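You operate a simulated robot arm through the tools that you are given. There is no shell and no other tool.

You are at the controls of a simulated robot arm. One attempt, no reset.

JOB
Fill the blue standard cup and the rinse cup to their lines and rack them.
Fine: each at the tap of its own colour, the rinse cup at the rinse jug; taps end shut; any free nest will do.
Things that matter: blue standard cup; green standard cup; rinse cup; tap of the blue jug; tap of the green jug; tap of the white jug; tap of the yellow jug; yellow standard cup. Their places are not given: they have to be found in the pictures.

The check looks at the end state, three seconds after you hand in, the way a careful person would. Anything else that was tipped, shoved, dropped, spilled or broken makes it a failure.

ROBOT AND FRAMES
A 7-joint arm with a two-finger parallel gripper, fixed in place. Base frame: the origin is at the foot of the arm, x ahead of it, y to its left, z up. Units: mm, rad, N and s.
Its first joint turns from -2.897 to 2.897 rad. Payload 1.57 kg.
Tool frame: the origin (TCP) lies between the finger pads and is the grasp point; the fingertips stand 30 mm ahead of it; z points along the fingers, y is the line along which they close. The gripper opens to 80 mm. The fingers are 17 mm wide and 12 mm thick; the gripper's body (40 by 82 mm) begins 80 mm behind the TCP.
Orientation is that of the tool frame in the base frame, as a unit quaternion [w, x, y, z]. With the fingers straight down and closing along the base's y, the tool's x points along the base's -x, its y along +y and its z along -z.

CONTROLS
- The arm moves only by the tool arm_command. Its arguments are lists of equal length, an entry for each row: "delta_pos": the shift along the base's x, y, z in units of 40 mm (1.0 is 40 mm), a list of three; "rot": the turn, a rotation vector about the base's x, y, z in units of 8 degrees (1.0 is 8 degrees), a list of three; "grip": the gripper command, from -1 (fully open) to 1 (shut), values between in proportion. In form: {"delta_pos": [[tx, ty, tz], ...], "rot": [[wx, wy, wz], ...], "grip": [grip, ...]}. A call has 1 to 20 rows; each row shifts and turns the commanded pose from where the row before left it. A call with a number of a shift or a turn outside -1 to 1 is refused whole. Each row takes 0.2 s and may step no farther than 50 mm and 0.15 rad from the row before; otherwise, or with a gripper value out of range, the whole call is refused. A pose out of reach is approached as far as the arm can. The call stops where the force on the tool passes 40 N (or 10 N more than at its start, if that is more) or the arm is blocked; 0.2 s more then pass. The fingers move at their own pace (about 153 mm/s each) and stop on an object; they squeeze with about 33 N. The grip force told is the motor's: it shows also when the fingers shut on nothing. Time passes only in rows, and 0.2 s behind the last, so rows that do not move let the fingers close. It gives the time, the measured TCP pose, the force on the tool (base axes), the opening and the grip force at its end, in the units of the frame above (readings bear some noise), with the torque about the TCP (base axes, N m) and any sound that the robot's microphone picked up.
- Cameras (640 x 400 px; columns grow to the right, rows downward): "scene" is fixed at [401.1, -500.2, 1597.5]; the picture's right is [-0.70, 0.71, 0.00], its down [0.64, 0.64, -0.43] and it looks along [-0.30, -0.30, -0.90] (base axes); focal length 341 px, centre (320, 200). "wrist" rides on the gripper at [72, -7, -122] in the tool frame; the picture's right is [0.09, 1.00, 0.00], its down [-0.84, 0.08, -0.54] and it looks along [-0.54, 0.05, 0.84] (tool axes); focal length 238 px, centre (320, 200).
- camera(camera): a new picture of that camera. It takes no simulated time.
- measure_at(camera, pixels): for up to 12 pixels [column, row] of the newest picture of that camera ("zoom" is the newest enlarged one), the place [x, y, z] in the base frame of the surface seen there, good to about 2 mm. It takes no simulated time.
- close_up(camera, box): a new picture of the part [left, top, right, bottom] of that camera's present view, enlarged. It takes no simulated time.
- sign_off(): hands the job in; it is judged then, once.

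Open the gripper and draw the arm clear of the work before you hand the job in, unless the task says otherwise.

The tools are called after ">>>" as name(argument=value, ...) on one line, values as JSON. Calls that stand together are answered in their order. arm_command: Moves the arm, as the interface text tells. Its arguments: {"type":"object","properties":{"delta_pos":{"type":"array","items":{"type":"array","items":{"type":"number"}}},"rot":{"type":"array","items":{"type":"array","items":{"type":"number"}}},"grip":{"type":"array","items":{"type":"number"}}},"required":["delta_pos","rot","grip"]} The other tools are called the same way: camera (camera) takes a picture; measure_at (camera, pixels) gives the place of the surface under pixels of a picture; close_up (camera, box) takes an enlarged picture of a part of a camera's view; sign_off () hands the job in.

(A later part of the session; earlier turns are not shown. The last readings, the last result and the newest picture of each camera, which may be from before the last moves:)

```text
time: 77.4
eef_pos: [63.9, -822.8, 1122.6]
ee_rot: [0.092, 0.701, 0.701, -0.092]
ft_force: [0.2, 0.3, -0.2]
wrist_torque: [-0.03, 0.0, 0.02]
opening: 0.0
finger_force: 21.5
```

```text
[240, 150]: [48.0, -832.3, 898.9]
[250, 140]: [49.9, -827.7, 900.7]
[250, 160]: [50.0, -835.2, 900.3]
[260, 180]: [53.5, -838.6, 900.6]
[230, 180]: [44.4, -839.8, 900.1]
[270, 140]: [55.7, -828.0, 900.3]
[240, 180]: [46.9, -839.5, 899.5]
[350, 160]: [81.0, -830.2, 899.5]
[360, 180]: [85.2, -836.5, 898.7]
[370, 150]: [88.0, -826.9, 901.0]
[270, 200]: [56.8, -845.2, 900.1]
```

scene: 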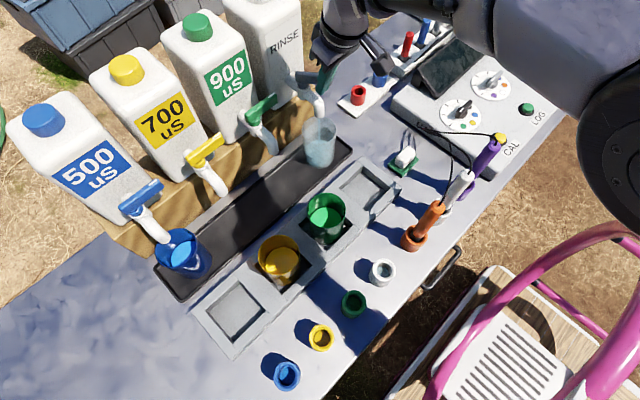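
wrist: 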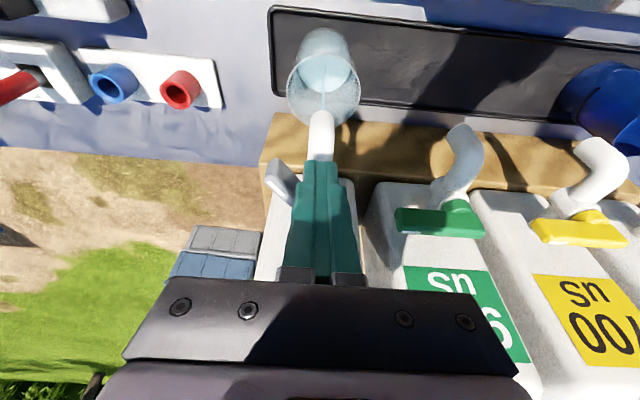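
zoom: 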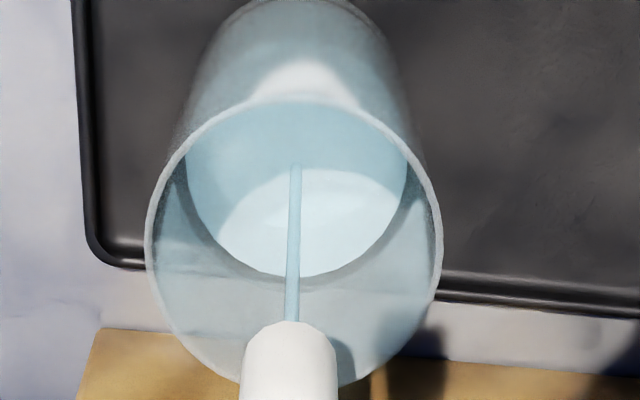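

Level ≈900.0; closing adds about 0.7 mm, so I hold two more rows and then close the rinse lever.

>>> arm_command(delta_pos=[[0, 0, 0], [0, 0, 0], [-0.19, -0.18, 0], [-0.19, -0.18, 0], [-0.19, -0.18, 0], [-0.19, -0.18, 0], [-0.19, -0.18, 0], [0, -0.04, 0], [0, -0.03, 0], [0, 0, 0]], rot=[[0, 0, 0], [0, 0, 0], [0, 0, 0], [0, 0, 0], [0, 0, 0], [0, 0, 0], [0, 0, 0], [0, 0, 0], [0, 0, 0], [0, 0, 0]], grip=[1, 1, 1, 1, 1, 1, 1, 1, 1, 1])

>>> close_up(camera="wrist", box=[260, 0, 460, 200])

>>> measure_at(camera="zoom", pixels=[[290, 350], [320, 350], [350, 370], [380, 370], [310, 80], [330, 70], [350, 90], [320, 110], [300, 100], [365, 80], [340, 80], [360, 60]])

```text
time: 79.6
eef_pos: [27.2, -859.5, 1121.3]
ee_rot: [0.091, 0.702, 0.7, -0.09]
ft_force: [4.1, 29.9, -4.7]
wrist_torque: [0.86, -0.14, 0.12]
opening: 0.0
finger_force: 21.5
```

```text
2.00 times, centred on (360, 100) of wrist
```

zoom: 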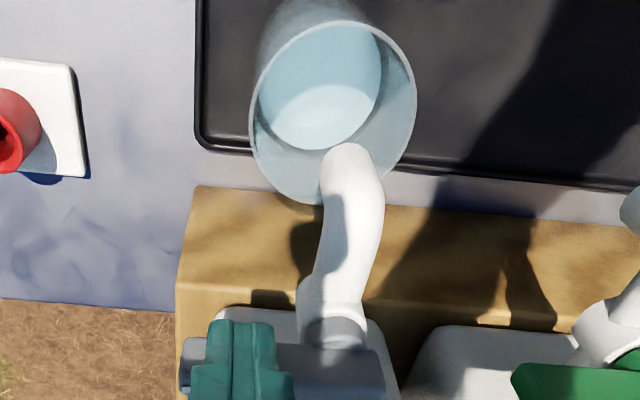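

```text
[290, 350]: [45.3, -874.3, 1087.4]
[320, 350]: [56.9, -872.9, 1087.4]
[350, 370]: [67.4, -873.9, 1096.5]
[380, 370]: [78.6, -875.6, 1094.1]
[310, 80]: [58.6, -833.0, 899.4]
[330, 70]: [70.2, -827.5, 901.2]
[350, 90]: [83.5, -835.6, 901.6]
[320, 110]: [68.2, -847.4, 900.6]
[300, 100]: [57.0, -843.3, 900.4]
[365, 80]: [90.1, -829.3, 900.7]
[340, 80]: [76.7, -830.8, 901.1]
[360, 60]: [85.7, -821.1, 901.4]
```

Rinse level ≈900.9 with its tap against the stop. Before gripping cups I measure the probe stands and other obstacles near the rinse nest (pixels around (415,240), (440,205), (403,158), (455,190), (487,155)).

>>> arm_command(delta_pos=[[0, 0.25, 0], [0, 0.3, 1], [0, 0.6, 0.8], [0, 0.9, 0.3], [0, 0.9, 0]], rot=[[0, 0, 0], [0, 0, 0], [0, 0, 0], [0, 0, 0], [0, 0, 0]], grip=[1, 1, 1, 0, -1])

>>> camera(camera="scene")

>>> camera(camera="wrist")

>>> measure_at(camera="scene", pixels=[[412, 240], [428, 220], [438, 203], [445, 215], [403, 158], [455, 192], [468, 175], [480, 160], [497, 138], [382, 270], [350, 300], [415, 185]])

```text
time: 80.8
eef_pos: [26.9, -742.6, 1204.5]
ee_rot: [0.093, 0.701, 0.701, -0.093]
ft_force: [0.1, -1.2, -1.1]
wrist_torque: [0.05, -0.03, 0.01]
opening: 79.8
finger_force: 0.1
```

```text
taken
```

scene: 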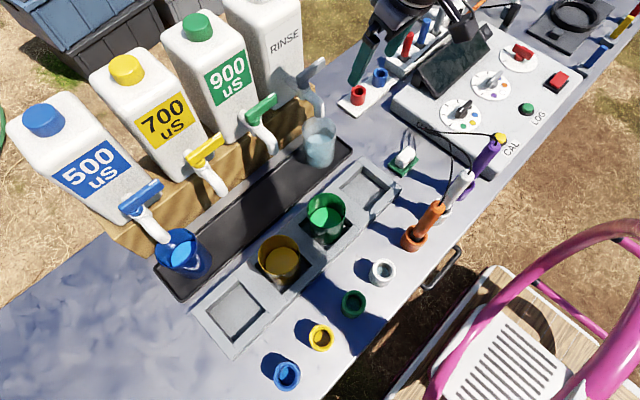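

```text
taken
```

wrist: 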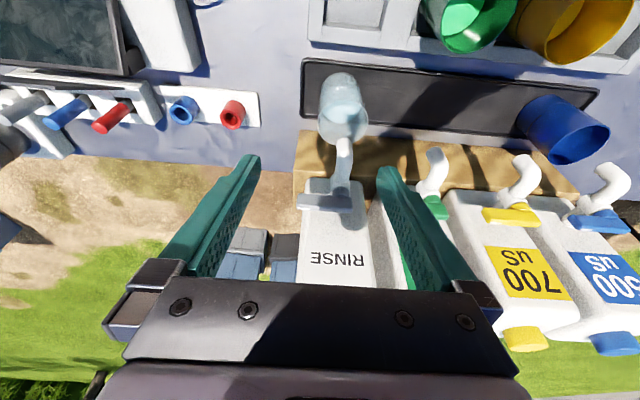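

```text
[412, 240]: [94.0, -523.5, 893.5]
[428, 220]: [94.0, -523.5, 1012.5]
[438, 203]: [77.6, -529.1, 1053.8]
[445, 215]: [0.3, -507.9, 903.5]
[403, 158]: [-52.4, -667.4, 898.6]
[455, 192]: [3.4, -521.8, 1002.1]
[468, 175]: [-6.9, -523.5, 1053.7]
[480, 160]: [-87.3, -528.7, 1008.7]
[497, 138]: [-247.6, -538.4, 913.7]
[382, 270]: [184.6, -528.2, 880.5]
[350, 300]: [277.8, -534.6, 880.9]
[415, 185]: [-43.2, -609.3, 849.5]
```

The probes (tops ≈1055, at x≈94, 3, −87, y≈−525) forbid bringing the hand low from +y at the rinse nest, so I'll grip the rinse cup from the −x side. First I fit both cup rims precisely and check what stands on the −x side.

>>> close_up(camera="scene", box=[295, 110, 345, 170])

>>> measure_at(camera="zoom", pixels=[[135, 130], [140, 100], [165, 165], [210, 195], [265, 200], [310, 190], [345, 165], [363, 130], [357, 95], [330, 60], [300, 43], [160, 70]])

>>> measure_at(camera="scene", pixels=[[358, 95], [380, 76], [345, 105], [370, 108], [395, 100], [420, 70], [408, 45], [432, 60], [430, 130], [400, 110], [404, 150], [425, 125]])

```text
6.67 times, centred on (320, 140) of scene
```

zoom: 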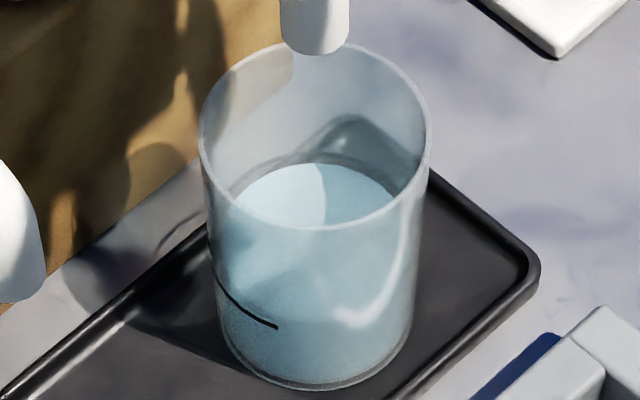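

```text
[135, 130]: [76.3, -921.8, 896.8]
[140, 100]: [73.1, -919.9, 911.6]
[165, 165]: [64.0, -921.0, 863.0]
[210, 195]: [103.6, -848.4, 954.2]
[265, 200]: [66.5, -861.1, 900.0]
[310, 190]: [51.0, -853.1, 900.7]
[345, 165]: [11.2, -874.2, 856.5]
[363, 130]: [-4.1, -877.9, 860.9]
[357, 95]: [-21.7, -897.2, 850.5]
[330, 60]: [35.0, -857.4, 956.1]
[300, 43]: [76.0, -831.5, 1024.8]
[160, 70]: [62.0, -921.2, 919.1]
```

```text
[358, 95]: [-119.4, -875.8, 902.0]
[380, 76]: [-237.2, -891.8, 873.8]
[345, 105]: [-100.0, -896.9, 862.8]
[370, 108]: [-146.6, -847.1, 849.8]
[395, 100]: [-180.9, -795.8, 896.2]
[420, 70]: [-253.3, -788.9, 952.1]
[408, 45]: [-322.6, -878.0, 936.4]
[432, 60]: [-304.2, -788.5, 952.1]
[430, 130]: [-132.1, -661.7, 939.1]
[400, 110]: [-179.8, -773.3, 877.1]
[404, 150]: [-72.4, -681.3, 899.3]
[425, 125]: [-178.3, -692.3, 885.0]
```

I pick better rim pixels in the same zoom (rim ellipse from (200,150) to (430,140), bottom (310,228)).

>>> measure_at(camera="zoom", pixels=[[201, 150], [206, 172], [230, 205], [265, 224], [310, 228], [360, 216], [400, 190], [424, 158], [429, 128], [415, 90], [222, 88], [252, 62]])

>>> close_up(camera="scene", box=[155, 225, 215, 285])

>>> measure_at(camera="zoom", pixels=[[121, 180], [126, 215], [155, 252], [200, 280], [250, 284], [300, 270], [345, 238], [380, 195], [396, 150], [392, 105], [368, 65], [325, 33]])

```text
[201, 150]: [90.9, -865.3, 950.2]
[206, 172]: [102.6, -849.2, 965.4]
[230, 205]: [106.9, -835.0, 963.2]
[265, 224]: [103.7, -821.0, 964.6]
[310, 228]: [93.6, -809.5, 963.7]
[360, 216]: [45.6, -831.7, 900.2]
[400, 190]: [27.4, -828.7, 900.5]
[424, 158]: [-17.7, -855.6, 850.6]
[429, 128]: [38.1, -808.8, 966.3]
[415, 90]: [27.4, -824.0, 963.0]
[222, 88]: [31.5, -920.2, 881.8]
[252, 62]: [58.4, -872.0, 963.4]
```

```text
6.67 times, centred on (185, 255) of scene
```

zoom: 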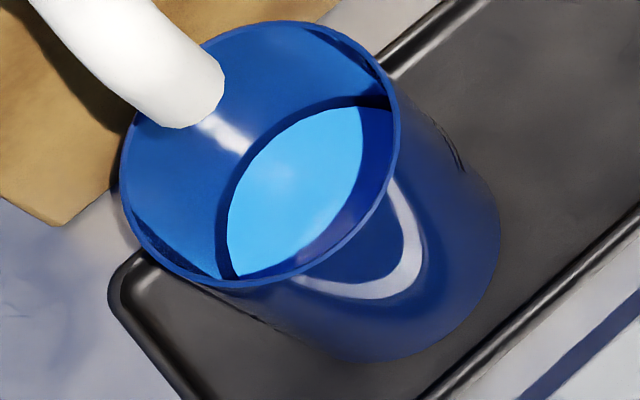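

```text
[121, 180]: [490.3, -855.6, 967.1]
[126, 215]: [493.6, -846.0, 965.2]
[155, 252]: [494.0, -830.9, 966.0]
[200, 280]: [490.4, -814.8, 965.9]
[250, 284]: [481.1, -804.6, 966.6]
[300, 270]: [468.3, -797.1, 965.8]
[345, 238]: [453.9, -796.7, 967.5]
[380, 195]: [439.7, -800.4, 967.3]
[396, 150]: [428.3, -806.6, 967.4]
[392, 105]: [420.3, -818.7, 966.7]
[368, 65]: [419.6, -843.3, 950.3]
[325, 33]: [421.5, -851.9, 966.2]
```

Blue cup centre ≈(456,−834.5), rinse ≈(68,−834), outer diameter ≈77 mm. I turn the tool at safe height to approach the rinse cup from −x: undo the tilt, turn +90° about z, then tilt 50° toward +x.

>>> arm_command(delta_pos=[[-0.2, 0, 0.2], [-0.2, 0, 0.2], [-0.2, 0, 0.2], [-0.2, 0, 0.2], [-0.2, 0, 0], [-0.2, 0, 0], [-0.2, 0, 0], [-0.2, 0, 0], [-0.2, 0, 0], [-0.2, 0, 0], [-0.2, 0, 0], [-0.2, 0, 0], [-0.2, 0, 0], [-0.1, 0, 0]], rot=[[0.94, 0, 0], [0.935, 0, 0], [0, 0, 0.9375], [0, 0, 0.9375], [0, 0, 0.9375], [0, 0, 0.9375], [0, 0, 0.9375], [0, 0, 0.9375], [0, 0, 0.9375], [0, 0, 0.9375], [0, 0, 0.9375], [0, 0, 0.9375], [0, 0, 0.9375], [0, 0, 0.9375]], grip=[-1, -1, -1, -1, -1, -1, -1, -1, -1, -1, -1, -1, -1, -1])

>>> arm_command(delta_pos=[[0, 0, 0], [0, 0, 0], [0, 0, 0], [0, 0, 0], [0, 0, 0], [0, 0, 0], [0, 0, 0], [0, 0, 0]], rot=[[0, -0.893, 0], [0, -0.893, 0], [0, -0.893, 0], [0, -0.893, 0], [0, -0.893, 0], [0, -0.893, 0], [0, -0.892, 0], [0, 0, 0]], grip=[-1, -1, -1, -1, -1, -1, -1, -1])

>>> camera(camera="wrist")

>>> camera(camera="scene")

```text
time: 83.8
eef_pos: [-80.6, -743.1, 1238.3]
ee_rot: [0.0, -0.001, 1.0, -0.001]
ft_force: [0.9, 0.6, -0.1]
wrist_torque: [0.0, 0.03, -0.03]
opening: 79.7
finger_force: 0.0
```

```text
time: 85.6
eef_pos: [-76.1, -741.8, 1235.4]
ee_rot: [0.404, -0.005, 0.915, 0.006]
ft_force: [0.5, -0.3, -0.4]
wrist_torque: [0.02, 0.01, 0.02]
opening: 80.0
finger_force: 0.0
out of reach, approached as far as the arm can: row 7
```

```text
taken
```

wrist: 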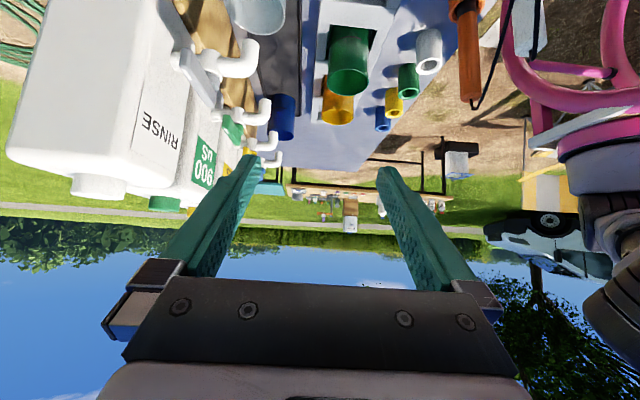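

```text
taken
```

scene: 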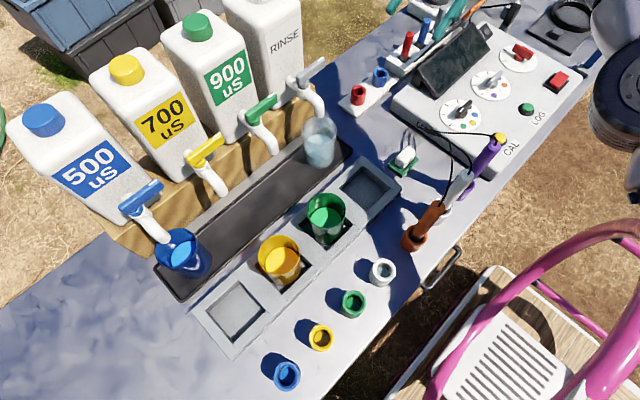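

Tilt stopped at ≈47.7° (limit). 45° is enough by my clearance figures, so I set 45° and go to a stand-off point about 190 mm back from the rinse cup.

>>> arm_command(delta_pos=[[0.05, -0.46, -0.8], [0.05, -0.46, -0.8], [0.05, -0.46, -0.8], [0.05, -0.46, -0.8], [0.05, -0.46, -0.8], [0, 0, 0]], rot=[[0, 0.625, 0], [0, 0, 0], [0, 0, 0], [0, 0, 0], [0, 0, 0], [0, 0, 0]], grip=[-1, -1, -1, -1, -1, -1])

>>> camera(camera="wrist")

>>> camera(camera="scene")

```text
time: 87.0
eef_pos: [-57.5, -782.8, 1161.1]
ee_rot: [0.383, -0.001, 0.924, 0.0]
ft_force: [0.4, -0.1, 1.0]
wrist_torque: [-0.02, -0.01, -0.03]
opening: 79.8
finger_force: 0.1
out of reach, approached as far as the arm can: row 2, 3, 4, 5
```

```text
taken
```

wrist: 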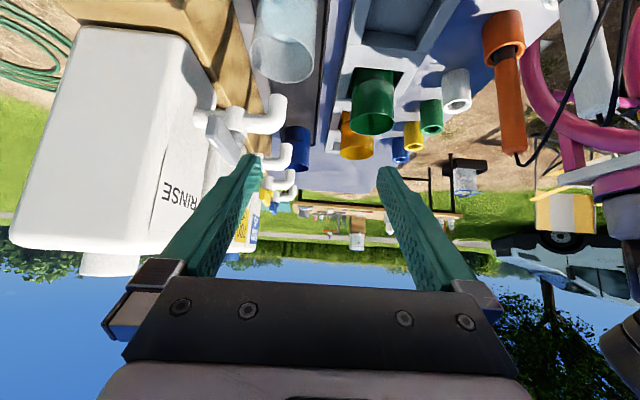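

```text
taken
```

scene: 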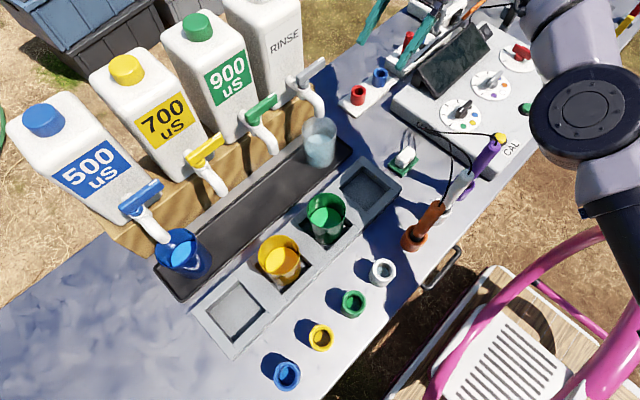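

The low −x approach is out of reach. New plan for the rinse cup: tilted grip from +y, set it on the open table near (−60,−780), then regrip it vertically for the nest. First I rise and turn the tool back.

>>> arm_command(delta_pos=[[0, 0.5, 0.8], [0, 0.5, 0.8], [0, 0.5, 0.8], [0, 0.5, 0.8], [0, 0.3, 0.5], [0, 0, 0], [0, 0, 0], [0, 0, 0]], rot=[[0, 0.8, 0], [0, 0.8, 0], [0, 0.8, 0], [0, 0.8, 0], [0, 0.8, 0], [0, 0.8, 0], [0, 0.825, 0], [0, 0, 0]], grip=[-1, -1, -1, -1, -1, -1, -1, -1])

```text
time: 88.8
eef_pos: [-56.9, -689.8, 1309.3]
ee_rot: [-0.002, 0.001, 1.0, 0.0]
ft_force: [-0.2, 0.0, 0.0]
wrist_torque: [0.0, -0.01, 0.0]
opening: 79.9
finger_force: 0.0
```

The arm is back upright at (−57,−690,1309). I turn to fingers-along-x, then tilt 45° from the +y side, staying high, and look at the real shape of the wrist in the scene view.

>>> arm_command(delta_pos=[[0.26, -0.1, -0.15], [0.26, -0.1, -0.15], [0.26, -0.1, -0.15], [0.26, -0.1, -0.15], [0.26, -0.1, -0.15], [0.26, -0.1, -0.15], [0.26, -0.1, -0.15], [0.26, -0.1, -0.15], [0.26, -0.1, -0.15], [0.26, -0.1, -0.15], [0.26, -0.1, -0.15], [0.26, -0.1, -0.15], [0, 0, 0]], rot=[[0, 0, -0.9375], [0, 0, -0.9375], [0, 0, -0.9375], [0, 0, -0.9375], [0, 0, -0.9375], [0, 0, -0.9375], [0, 0, -0.9375], [0, 0, -0.9375], [0, 0, -0.9375], [0, 0, -0.9375], [0, 0, -0.9375], [0, 0, -0.9375], [0, 0, 0]], grip=[-1, -1, -1, -1, -1, -1, -1, -1, -1, -1, -1, -1, -1])

>>> arm_command(delta_pos=[[0, -0.15, -0.3], [0, -0.15, -0.3], [0, -0.15, -0.3], [0, -0.15, -0.3], [0, -0.15, -0.3], [0, -0.15, -0.3], [0, 0, 0]], rot=[[-0.9375, 0, 0], [-0.9375, 0, 0], [-0.9375, 0, 0], [-0.9375, 0, 0], [-0.9375, 0, 0], [-0.9375, 0, 0], [0, 0, 0]], grip=[-1, -1, -1, -1, -1, -1, -1])

>>> camera(camera="scene")

>>> camera(camera="wrist")

```text
time: 91.6
eef_pos: [67.3, -737.1, 1237.1]
ee_rot: [0.0, 0.708, 0.706, 0.0]
ft_force: [-0.5, 0.6, 0.4]
wrist_torque: [0.02, 0.0, 0.03]
opening: 79.8
finger_force: 0.0
```

```text
time: 93.2
eef_pos: [67.0, -774.1, 1166.9]
ee_rot: [0.27, 0.653, 0.654, -0.271]
ft_force: [0.4, 0.8, 0.1]
wrist_torque: [-0.01, -0.02, 0.01]
opening: 79.8
finger_force: 0.1
```

```text
taken
```

scene: 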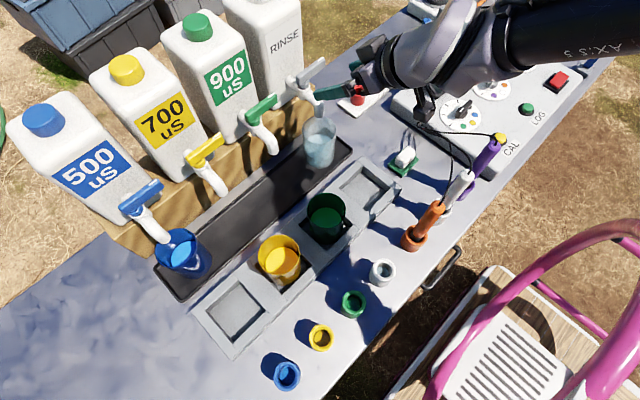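

```text
taken
```

wrist: 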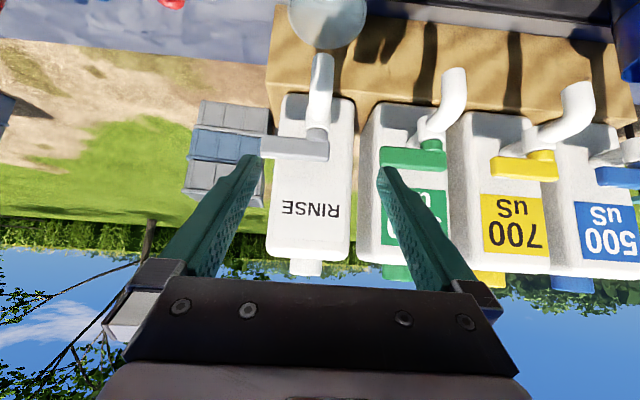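

I zoom on the wrist in the scene view and measure arm surface points to learn the envelope behind the gripper.

>>> close_up(camera="scene", box=[320, 0, 580, 150])

>>> measure_at(camera="scene", pixels=[[350, 92], [370, 55], [370, 95], [390, 60], [395, 85], [425, 105], [430, 85], [420, 50], [450, 60], [470, 20], [480, 60], [450, 80]])

>>> measure_at(camera="scene", pixels=[[500, 50], [510, 65], [530, 30], [540, 60], [580, 30], [600, 50], [440, 95], [418, 120], [436, 100], [460, 70], [410, 70], [400, 40]])

```text
2.46 times, centred on (450, 75) of scene
```

zoom: 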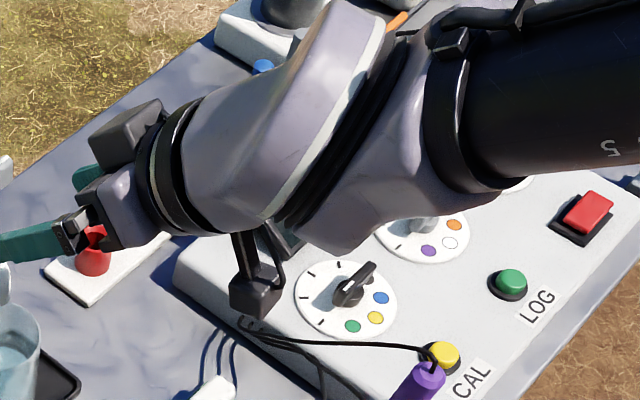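

```text
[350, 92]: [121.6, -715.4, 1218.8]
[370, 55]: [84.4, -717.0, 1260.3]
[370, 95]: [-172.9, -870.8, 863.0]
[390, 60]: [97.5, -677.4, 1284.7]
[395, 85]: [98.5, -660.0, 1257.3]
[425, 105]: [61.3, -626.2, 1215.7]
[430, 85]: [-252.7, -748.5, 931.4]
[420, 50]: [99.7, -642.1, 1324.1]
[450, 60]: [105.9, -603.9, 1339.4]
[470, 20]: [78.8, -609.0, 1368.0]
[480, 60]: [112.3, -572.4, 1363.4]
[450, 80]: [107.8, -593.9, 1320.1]
```

```text
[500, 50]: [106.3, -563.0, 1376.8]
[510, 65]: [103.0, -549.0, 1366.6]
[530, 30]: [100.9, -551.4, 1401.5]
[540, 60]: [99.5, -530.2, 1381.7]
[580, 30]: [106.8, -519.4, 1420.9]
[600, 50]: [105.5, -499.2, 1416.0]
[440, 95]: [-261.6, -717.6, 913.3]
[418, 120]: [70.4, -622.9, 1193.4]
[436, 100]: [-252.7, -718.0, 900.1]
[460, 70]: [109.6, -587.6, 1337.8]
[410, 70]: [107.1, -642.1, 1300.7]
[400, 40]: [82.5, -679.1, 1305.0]
```

Wrist envelope: I measure a few more points along its lower silhouette.

>>> measure_at(camera="scene", pixels=[[458, 96], [450, 92], [465, 98], [475, 88], [490, 77], [520, 72], [540, 70], [400, 90], [410, 92], [425, 88], [432, 112], [436, 122]])

```text
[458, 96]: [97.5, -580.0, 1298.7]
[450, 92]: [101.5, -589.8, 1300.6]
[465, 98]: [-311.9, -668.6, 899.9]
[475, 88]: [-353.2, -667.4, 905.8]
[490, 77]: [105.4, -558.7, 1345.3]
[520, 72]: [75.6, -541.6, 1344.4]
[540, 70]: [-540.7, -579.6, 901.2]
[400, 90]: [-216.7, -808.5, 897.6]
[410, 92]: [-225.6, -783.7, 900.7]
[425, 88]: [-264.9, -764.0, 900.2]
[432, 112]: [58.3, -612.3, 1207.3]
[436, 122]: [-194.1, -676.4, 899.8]
```

The wrist narrows behind the gripper with the camera at the lower side, so the table spot (−62,−790) is clear of the probes. I descend toward the rinse cup with open fingers, stopping above/behind it for a centring check.

>>> arm_command(delta_pos=[[0.01, -0.19, -0.75], [0, -0.19, -0.75], [0, -0.19, -0.75], [0, -0.19, -0.75], [0, -0.19, -0.75], [0, 0, 0]], rot=[[0, 0, 0], [0, 0, 0], [0, 0, 0], [0, 0, 0], [0, 0, 0], [0, 0, 0]], grip=[-1, -1, -1, -1, -1, -1])

>>> camera(camera="wrist")

>>> camera(camera="scene")

```text
time: 94.6
eef_pos: [67.4, -812.5, 1013.9]
ee_rot: [0.27, 0.653, 0.653, -0.271]
ft_force: [0.3, 1.1, -0.2]
wrist_torque: [-0.01, -0.02, -0.01]
opening: 80.2
finger_force: 0.0
```

```text
taken
```

wrist: 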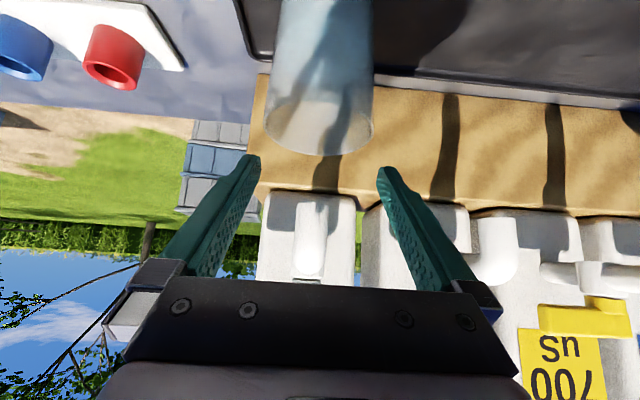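

```text
taken
```

scene: 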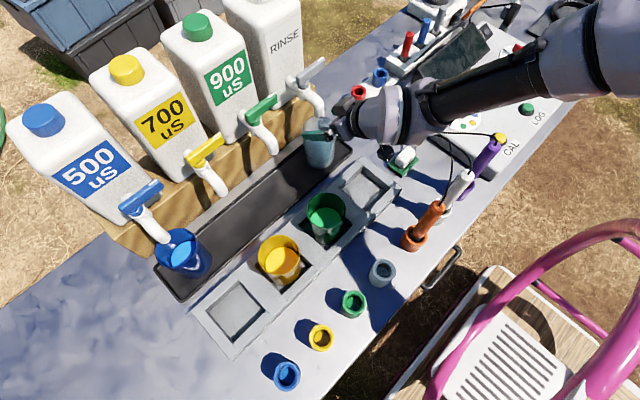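

The cup sits between the fingers in the wrist view (rim from about column 262 to 375). I zoom and measure the cup walls and the finger inner faces to check centring in x.

>>> close_up(camera="wrist", box=[230, 40, 410, 220])

>>> measure_at(camera="zoom", pixels=[[104, 260], [104, 285], [120, 320], [180, 362], [230, 368], [290, 350], [318, 300], [320, 280], [110, 240], [318, 240], [58, 250], [345, 270]])

```text
2.22 times, centred on (320, 130) of wrist
```

zoom: 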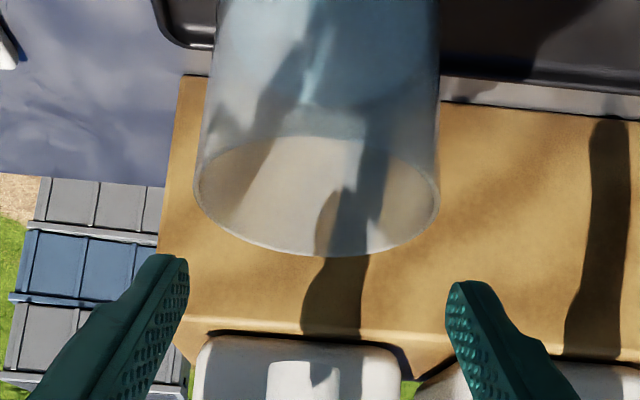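

```text
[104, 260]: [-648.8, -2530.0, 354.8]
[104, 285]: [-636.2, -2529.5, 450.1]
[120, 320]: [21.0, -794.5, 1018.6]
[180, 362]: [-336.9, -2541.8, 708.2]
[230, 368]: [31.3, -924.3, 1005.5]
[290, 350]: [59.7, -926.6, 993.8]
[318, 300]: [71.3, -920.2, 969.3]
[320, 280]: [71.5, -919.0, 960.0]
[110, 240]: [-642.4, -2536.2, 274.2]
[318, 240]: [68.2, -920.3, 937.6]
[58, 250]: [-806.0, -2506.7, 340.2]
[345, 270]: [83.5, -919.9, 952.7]
```

I measure again with correct zoom pixels: rim left edge (195,190), right edge (439,190), lowest (320,256), finger inner faces (186,270), (448,300).

>>> measure_at(camera="zoom", pixels=[[195, 188], [197, 200], [438, 190], [437, 200], [320, 256], [250, 243], [390, 245], [184, 275], [449, 300], [186, 265], [447, 290], [205, 150]])

```text
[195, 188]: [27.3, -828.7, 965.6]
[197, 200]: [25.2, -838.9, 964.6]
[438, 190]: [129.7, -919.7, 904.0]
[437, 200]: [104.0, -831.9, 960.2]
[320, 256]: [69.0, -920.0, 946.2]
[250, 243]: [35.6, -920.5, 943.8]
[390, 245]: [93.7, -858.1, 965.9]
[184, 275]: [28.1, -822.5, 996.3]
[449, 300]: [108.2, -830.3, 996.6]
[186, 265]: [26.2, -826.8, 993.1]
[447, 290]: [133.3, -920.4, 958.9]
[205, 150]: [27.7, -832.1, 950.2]
```

Rim spans x≈26–105 (centre ≈66), the fingers are centred at ≈67.7; I shift −1.5 mm and continue down/in to the grasp point (66,−834,934).

>>> arm_command(delta_pos=[[-0.035, -0.05, -0.2], [0, -0.1, -0.36], [0, -0.1, -0.36], [0, -0.1, -0.36], [0, -0.1, -0.36], [0, -0.0875, -0.36], [0, 0, 0]], rot=[[0, 0, 0], [0, 0, 0], [0, 0, 0], [0, 0, 0], [0, 0, 0], [0, 0, 0], [0, 0, 0]], grip=[-1, -1, -1, -1, -1, -1, -1])

>>> camera(camera="wrist")

>>> close_up(camera="scene", box=[270, 60, 430, 180])

```text
time: 95.4
eef_pos: [60.5, -823.7, 992.0]
ee_rot: [0.273, 0.649, 0.652, -0.281]
ft_force: [-3.3, 2.9, 13.5]
wrist_torque: [-0.18, 0.6, -0.14]
opening: 80.3
finger_force: 0.1
stopped in row 3: the force on the tool passed its limit at 53 N (the readings are from after the stop); the commanded pose is now the measured one
```

```text
taken
```

wrist: 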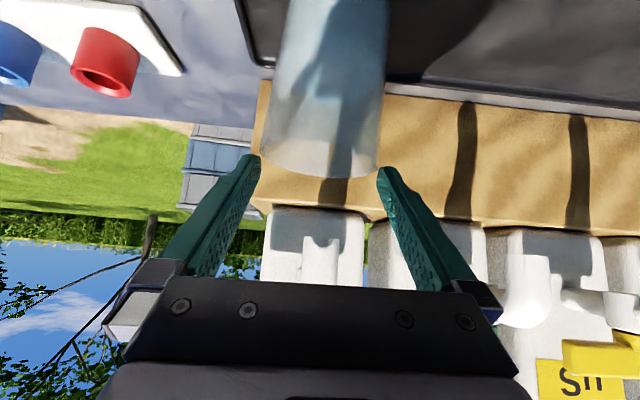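

```text
3.33 times, centred on (350, 120) of scene
```

zoom: 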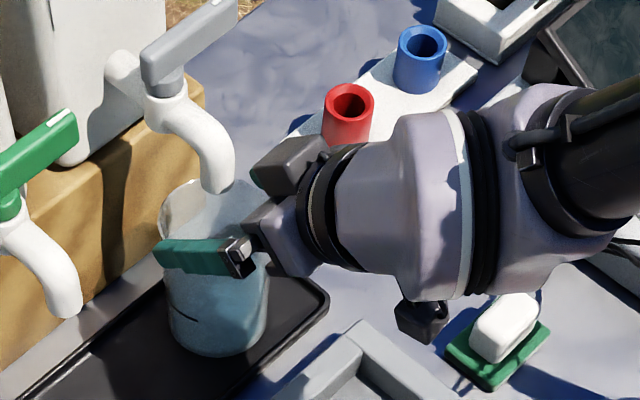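

A finger touched the rim (stop at z≈992, hand deflected to x≈60.5). The cup still stands upright; I look closely before moving.

>>> close_up(camera="wrist", box=[230, 60, 410, 240])

>>> measure_at(camera="scene", pixels=[[312, 120], [318, 137], [310, 135], [338, 140], [322, 138], [345, 137]])

>>> close_up(camera="scene", box=[295, 100, 355, 170])

```text
2.22 times, centred on (320, 150) of wrist
```

zoom: 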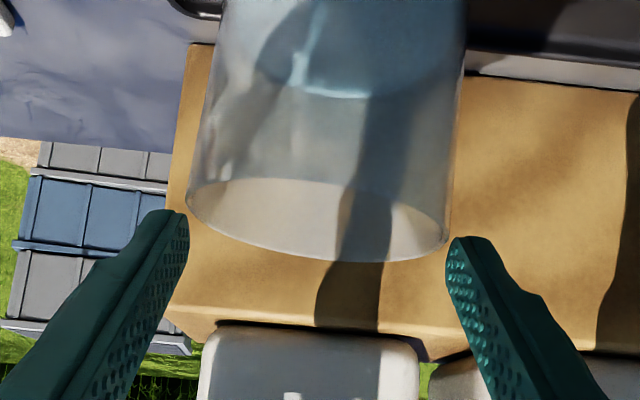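

```text
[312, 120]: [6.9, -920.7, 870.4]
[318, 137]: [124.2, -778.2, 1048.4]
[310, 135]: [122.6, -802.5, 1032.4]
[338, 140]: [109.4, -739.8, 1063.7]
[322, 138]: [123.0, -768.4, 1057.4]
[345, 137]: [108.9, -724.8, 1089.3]
```

```text
5.71 times, centred on (325, 135) of scene
```

zoom: 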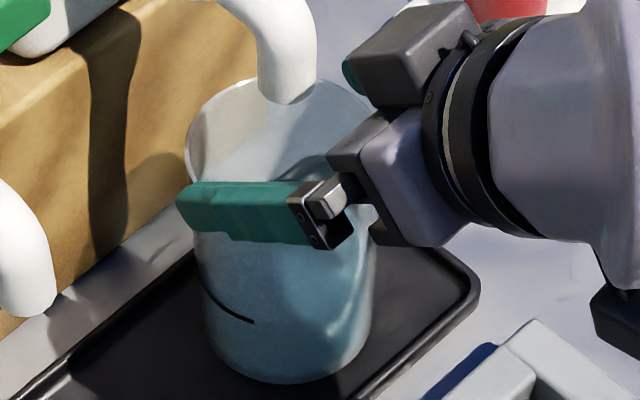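

The rim looks rolled in the wrist view (left end row 195, right end row 240), so the cup may be tipped toward −x. I measure rim points and the base to quantify.

>>> close_up(camera="wrist", box=[230, 60, 410, 240])

>>> measure_at(camera="zoom", pixels=[[188, 198], [187, 205], [447, 240], [446, 232], [320, 256], [400, 258], [250, 243], [183, 225], [450, 262], [183, 240], [449, 270], [210, 110]])

>>> close_up(camera="scene", box=[295, 100, 355, 170])

>>> measure_at(camera="zoom", pixels=[[190, 135], [192, 150], [215, 100], [240, 83], [340, 88], [365, 100], [300, 380], [220, 345], [360, 350], [240, 318], [190, 195], [250, 210]])

```text
2.22 times, centred on (320, 150) of wrist
```

zoom: 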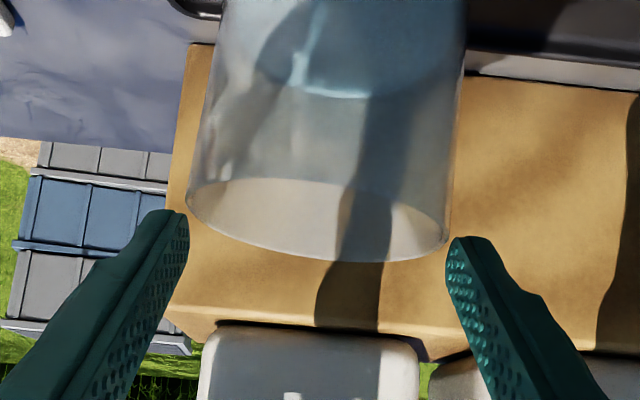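

```text
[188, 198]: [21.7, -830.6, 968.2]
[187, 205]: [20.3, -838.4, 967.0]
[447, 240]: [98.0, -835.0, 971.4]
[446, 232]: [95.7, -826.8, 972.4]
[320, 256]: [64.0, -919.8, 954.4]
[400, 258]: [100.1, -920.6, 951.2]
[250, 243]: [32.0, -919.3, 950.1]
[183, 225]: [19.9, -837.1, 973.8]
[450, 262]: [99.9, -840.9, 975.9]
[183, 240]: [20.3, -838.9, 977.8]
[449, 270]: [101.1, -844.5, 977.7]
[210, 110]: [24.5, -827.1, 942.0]
```

```text
5.71 times, centred on (325, 135) of scene
```

zoom: 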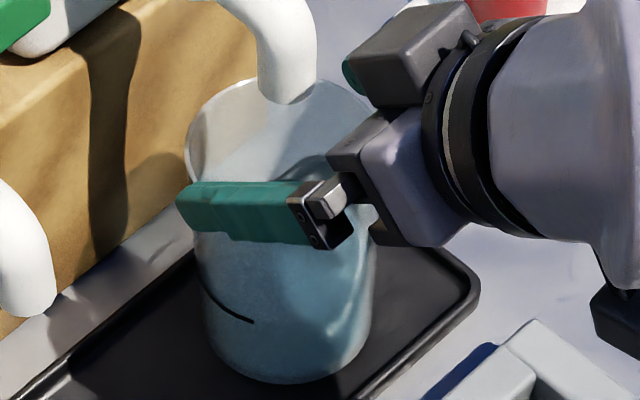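

```text
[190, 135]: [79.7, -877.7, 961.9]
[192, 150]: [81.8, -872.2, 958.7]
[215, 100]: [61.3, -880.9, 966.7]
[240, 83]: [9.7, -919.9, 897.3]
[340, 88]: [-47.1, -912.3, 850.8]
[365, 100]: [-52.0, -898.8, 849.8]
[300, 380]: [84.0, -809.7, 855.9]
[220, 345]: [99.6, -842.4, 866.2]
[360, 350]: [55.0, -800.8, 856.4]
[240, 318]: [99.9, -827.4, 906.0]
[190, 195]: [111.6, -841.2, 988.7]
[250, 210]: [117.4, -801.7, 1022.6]
```

The cup is tipped about 3.5° with its −x rim under the left fingertip. I raise the hand slowly straight up so the cup settles back, then look again.

>>> arm_command(delta_pos=[[0, 0, 0.05], [0, 0, 0.05], [0, 0, 0.1], [0, 0, 0.1], [0, 0, 0.2], [0, 0, 0]], rot=[[0, 0, 0], [0, 0, 0], [0, 0, 0], [0, 0, 0], [0, 0, 0], [0, 0, 0]], grip=[-1, -1, -1, -1, -1, -1])

>>> camera(camera="wrist")

>>> close_up(camera="wrist", box=[230, 60, 410, 240])

>>> close_up(camera="scene", box=[295, 100, 355, 170])

```text
time: 96.8
eef_pos: [62.0, -824.4, 1010.9]
ee_rot: [0.272, 0.65, 0.652, -0.28]
ft_force: [-0.2, 0.3, -0.3]
wrist_torque: [0.02, 0.02, -0.03]
opening: 80.0
finger_force: 0.1
```

```text
taken
```

wrist: 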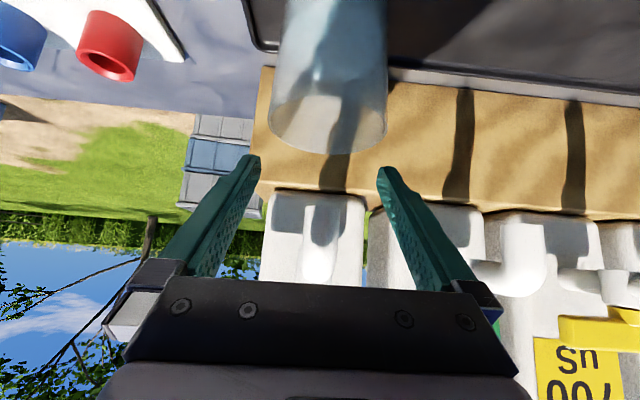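

```text
2.22 times, centred on (320, 150) of wrist
```

zoom: 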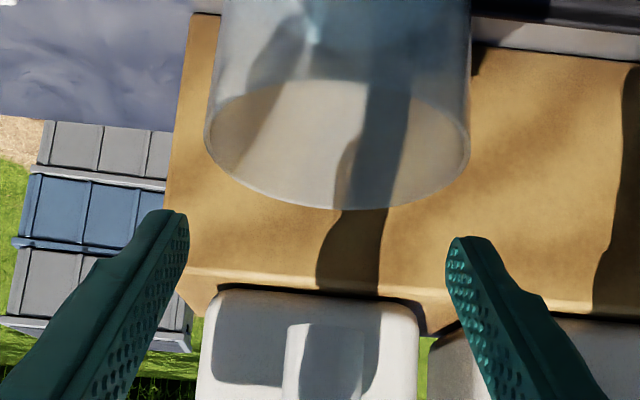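

```text
5.71 times, centred on (325, 135) of scene
```

zoom: 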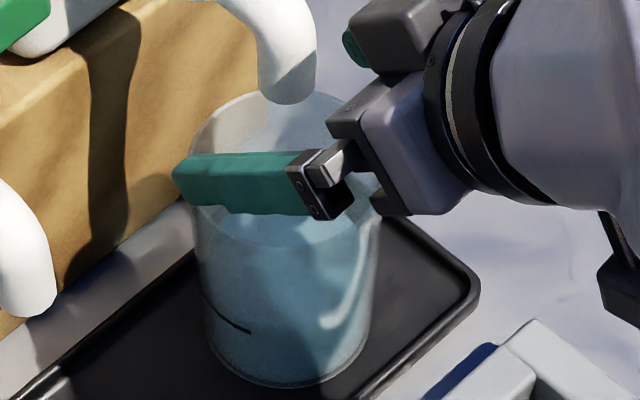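

The cup is upright again and the hand has small residual rotation (−0.95°, +0.65°) I'll correct. I measure rim edges (205,130)/(469,140) and finger faces for exact centring.

>>> measure_at(camera="zoom", pixels=[[205, 128], [205, 136], [206, 144], [469, 138], [468, 146], [469, 152], [184, 230], [450, 262], [184, 245], [449, 272], [213, 90], [468, 90]])

>>> measure_at(camera="wrist", pixels=[[268, 118], [268, 121], [269, 125], [387, 122], [387, 126], [386, 128], [330, 153], [300, 148], [360, 150], [272, 100], [386, 100], [328, 154]])

```text
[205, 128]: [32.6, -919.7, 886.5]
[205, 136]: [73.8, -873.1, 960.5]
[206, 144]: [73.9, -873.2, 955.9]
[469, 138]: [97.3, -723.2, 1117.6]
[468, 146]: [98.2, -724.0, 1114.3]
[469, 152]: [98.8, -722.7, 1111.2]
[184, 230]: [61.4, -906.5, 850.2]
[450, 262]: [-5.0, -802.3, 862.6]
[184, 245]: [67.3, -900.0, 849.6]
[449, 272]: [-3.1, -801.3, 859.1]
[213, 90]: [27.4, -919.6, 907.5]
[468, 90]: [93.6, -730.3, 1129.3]
```

```text
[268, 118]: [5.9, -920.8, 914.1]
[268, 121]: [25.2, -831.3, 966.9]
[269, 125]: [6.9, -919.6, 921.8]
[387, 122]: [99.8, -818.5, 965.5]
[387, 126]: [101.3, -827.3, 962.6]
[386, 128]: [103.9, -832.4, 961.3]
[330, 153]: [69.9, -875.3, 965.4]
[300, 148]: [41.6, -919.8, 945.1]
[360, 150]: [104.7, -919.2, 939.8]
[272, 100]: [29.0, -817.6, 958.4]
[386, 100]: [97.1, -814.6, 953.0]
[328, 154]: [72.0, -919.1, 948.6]
```

The rim measures ≈78 mm wide centred near (65,−834), leaving ~1 mm per side, so descending over it is poor. I'll instead drop in front of the cup (tips above y≈−815) and slide the fingers in horizontally at wall height so the cup self-centres.

>>> arm_command(delta_pos=[[0.03, 0.45, 0.1], [0.03, 0.45, 0.1], [0.02, 0, -0.3], [0, 0, -0.6], [0, 0, -0.6], [0, 0, -0.6], [0, 0, 0]], rot=[[0.06, -0.04, 0], [0.06, -0.04, 0], [0, 0, 0], [0, 0, 0], [0, 0, 0], [0, 0, 0], [0, 0, 0]], grip=[-1, -1, -1, -1, -1, -1, -1])

>>> camera(camera="wrist")

>>> close_up(camera="scene", box=[295, 90, 465, 210])

```text
time: 98.4
eef_pos: [63.8, -789.3, 934.2]
ee_rot: [0.27, 0.654, 0.653, -0.271]
ft_force: [0.0, 0.0, 0.4]
wrist_torque: [-0.01, -0.03, 0.0]
opening: 79.8
finger_force: 0.0
```

```text
taken
```

wrist: 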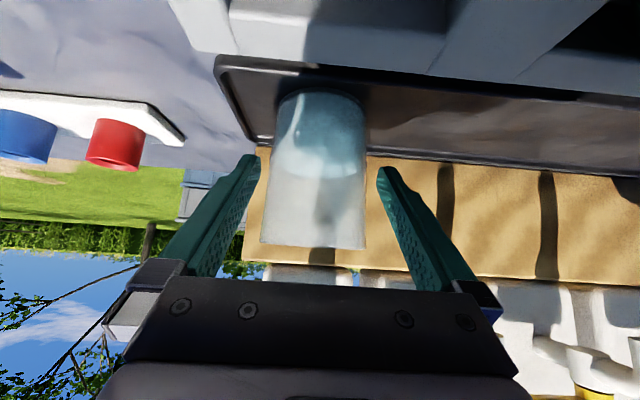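

```text
3.33 times, centred on (380, 150) of scene
```

zoom: 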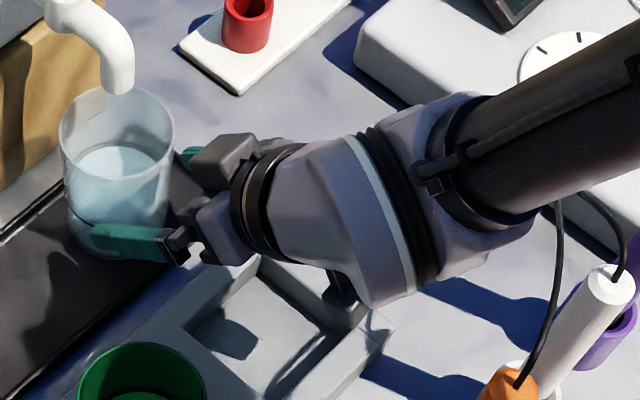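

The fingers now straddle the front of the cup and the cup looks centred (columns ≈266–366 vs fingers 258/380). I zoom to verify the wall edges before sliding in.

>>> close_up(camera="wrist", box=[240, 80, 400, 260])

>>> measure_at(camera="zoom", pixels=[[215, 100], [205, 200], [200, 300], [415, 100], [420, 200], [424, 300], [209, 150], [418, 150], [186, 185], [447, 210], [207, 170], [417, 170]])

```text
2.22 times, centred on (320, 170) of wrist
```

zoom: 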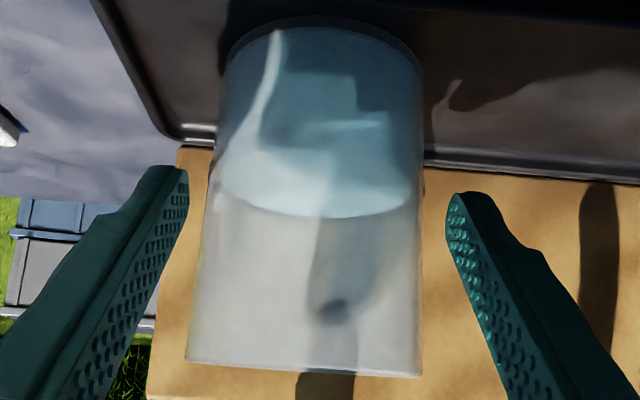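

```text
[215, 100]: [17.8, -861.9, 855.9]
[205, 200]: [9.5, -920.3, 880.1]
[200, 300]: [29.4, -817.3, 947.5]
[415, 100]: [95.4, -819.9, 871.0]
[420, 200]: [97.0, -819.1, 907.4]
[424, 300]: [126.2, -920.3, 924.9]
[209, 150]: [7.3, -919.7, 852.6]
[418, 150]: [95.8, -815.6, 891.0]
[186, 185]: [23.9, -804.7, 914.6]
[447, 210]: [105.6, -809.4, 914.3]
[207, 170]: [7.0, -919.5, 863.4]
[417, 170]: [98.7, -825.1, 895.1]
```

Cup centre ≈63.5 and finger centre ≈64.3 — close enough. I slide in along −y slowly by 45 mm.

>>> arm_command(delta_pos=[[-0.01, -0.125, 0], [0, -0.125, 0], [0, -0.125, 0], [0, -0.125, 0], [0, -0.125, 0], [0, -0.125, 0], [0, -0.125, 0], [0, -0.125, 0], [0, -0.125, 0], [0, 0, 0]], rot=[[0, 0, 0], [0, 0, 0], [0, 0, 0], [0, 0, 0], [0, 0, 0], [0, 0, 0], [0, 0, 0], [0, 0, 0], [0, 0, 0], [0, 0, 0]], grip=[-1, -1, -1, -1, -1, -1, -1, -1, -1, -1])

>>> camera(camera="wrist")

>>> close_up(camera="scene", box=[295, 90, 395, 180])

```text
time: 100.6
eef_pos: [65.3, -833.9, 934.6]
ee_rot: [0.27, 0.654, 0.653, -0.27]
ft_force: [-0.1, 0.1, 1.1]
wrist_torque: [-0.01, 0.02, -0.01]
opening: 79.7
finger_force: 0.0
```

```text
taken
```

wrist: 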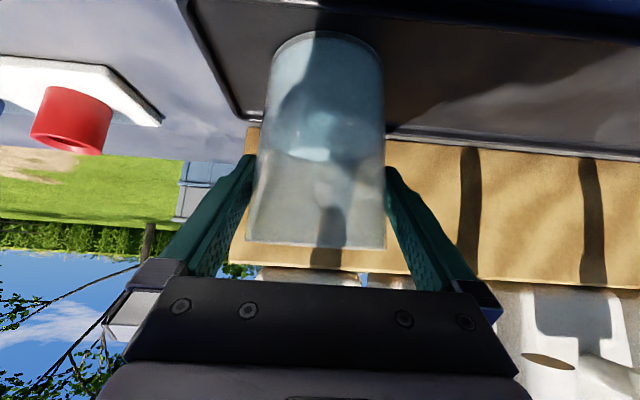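

```text
4.44 times, centred on (345, 135) of scene
```

zoom: 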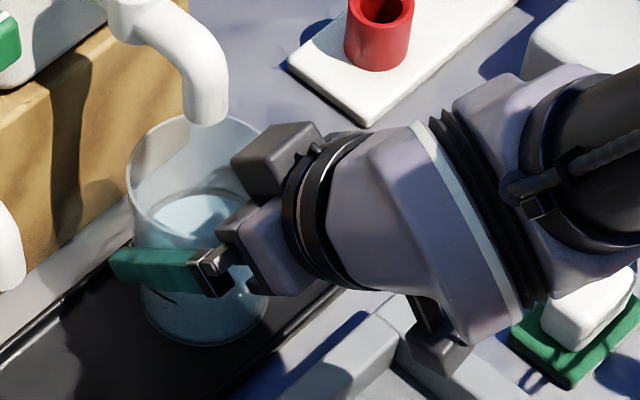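

The fingers slid in freely around the wall (no force). I close the gripper on the cup.

>>> arm_command(delta_pos=[[0, 0, 0], [0, 0, 0], [0, 0, 0], [0, 0, 0]], rot=[[0, 0, 0], [0, 0, 0], [0, 0, 0], [0, 0, 0]], grip=[0.5, 1, 1, 1])

>>> camera(camera="wrist")

```text
time: 101.6
eef_pos: [63.8, -834.1, 934.9]
ee_rot: [0.27, 0.654, 0.653, -0.271]
ft_force: [-0.1, 0.9, 0.3]
wrist_torque: [-0.01, 0.0, -0.02]
opening: 78.2
finger_force: 33.6
```

```text
taken
```

wrist: 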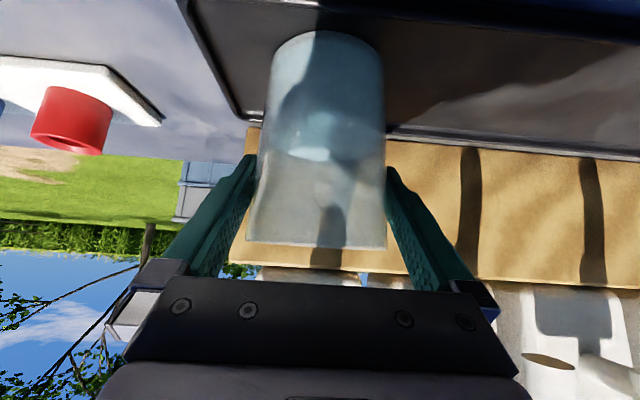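

The cup is held (opening 78.2 mm, 33.6 N). I lift it slowly by 25 mm.

>>> arm_command(delta_pos=[[0, 0, 0.03], [0, 0, 0.06], [0, 0, 0.1], [0, 0, 0.13], [0, 0, 0.13], [0, 0, 0.1], [0, 0, 0.06], [0, 0, 0.03], [0, 0, 0]], rot=[[0, 0, 0], [0, 0, 0], [0, 0, 0], [0, 0, 0], [0, 0, 0], [0, 0, 0], [0, 0, 0], [0, 0, 0], [0, 0, 0]], grip=[1, 1, 1, 1, 1, 1, 1, 1, 1])

>>> camera(camera="wrist")

>>> close_up(camera="scene", box=[295, 90, 395, 180])

```text
time: 103.6
eef_pos: [64.5, -834.2, 961.3]
ee_rot: [0.271, 0.653, 0.653, -0.271]
ft_force: [-0.1, 0.4, -1.2]
wrist_torque: [-0.01, 0.02, 0.0]
opening: 78.2
finger_force: 33.2
```

```text
taken
```

wrist: 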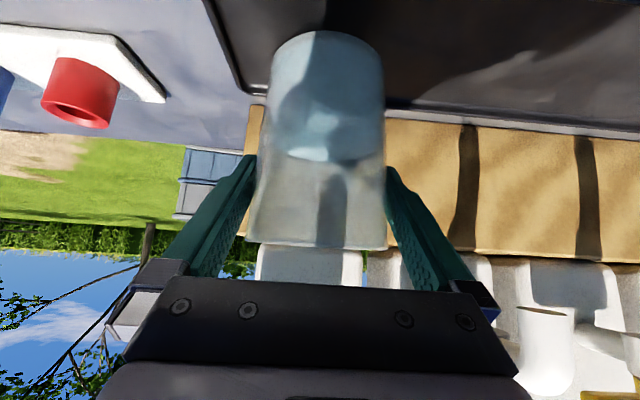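

```text
4.44 times, centred on (345, 135) of scene
```

zoom: 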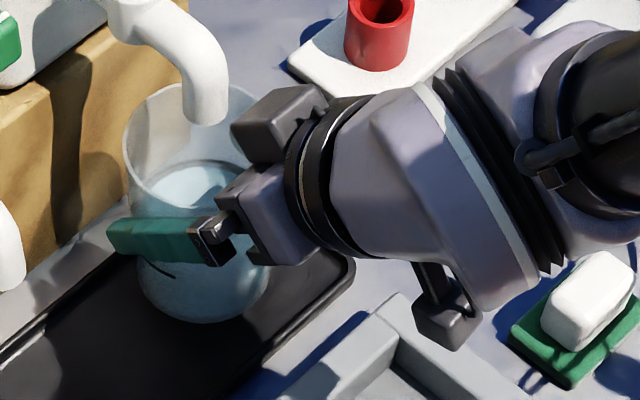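

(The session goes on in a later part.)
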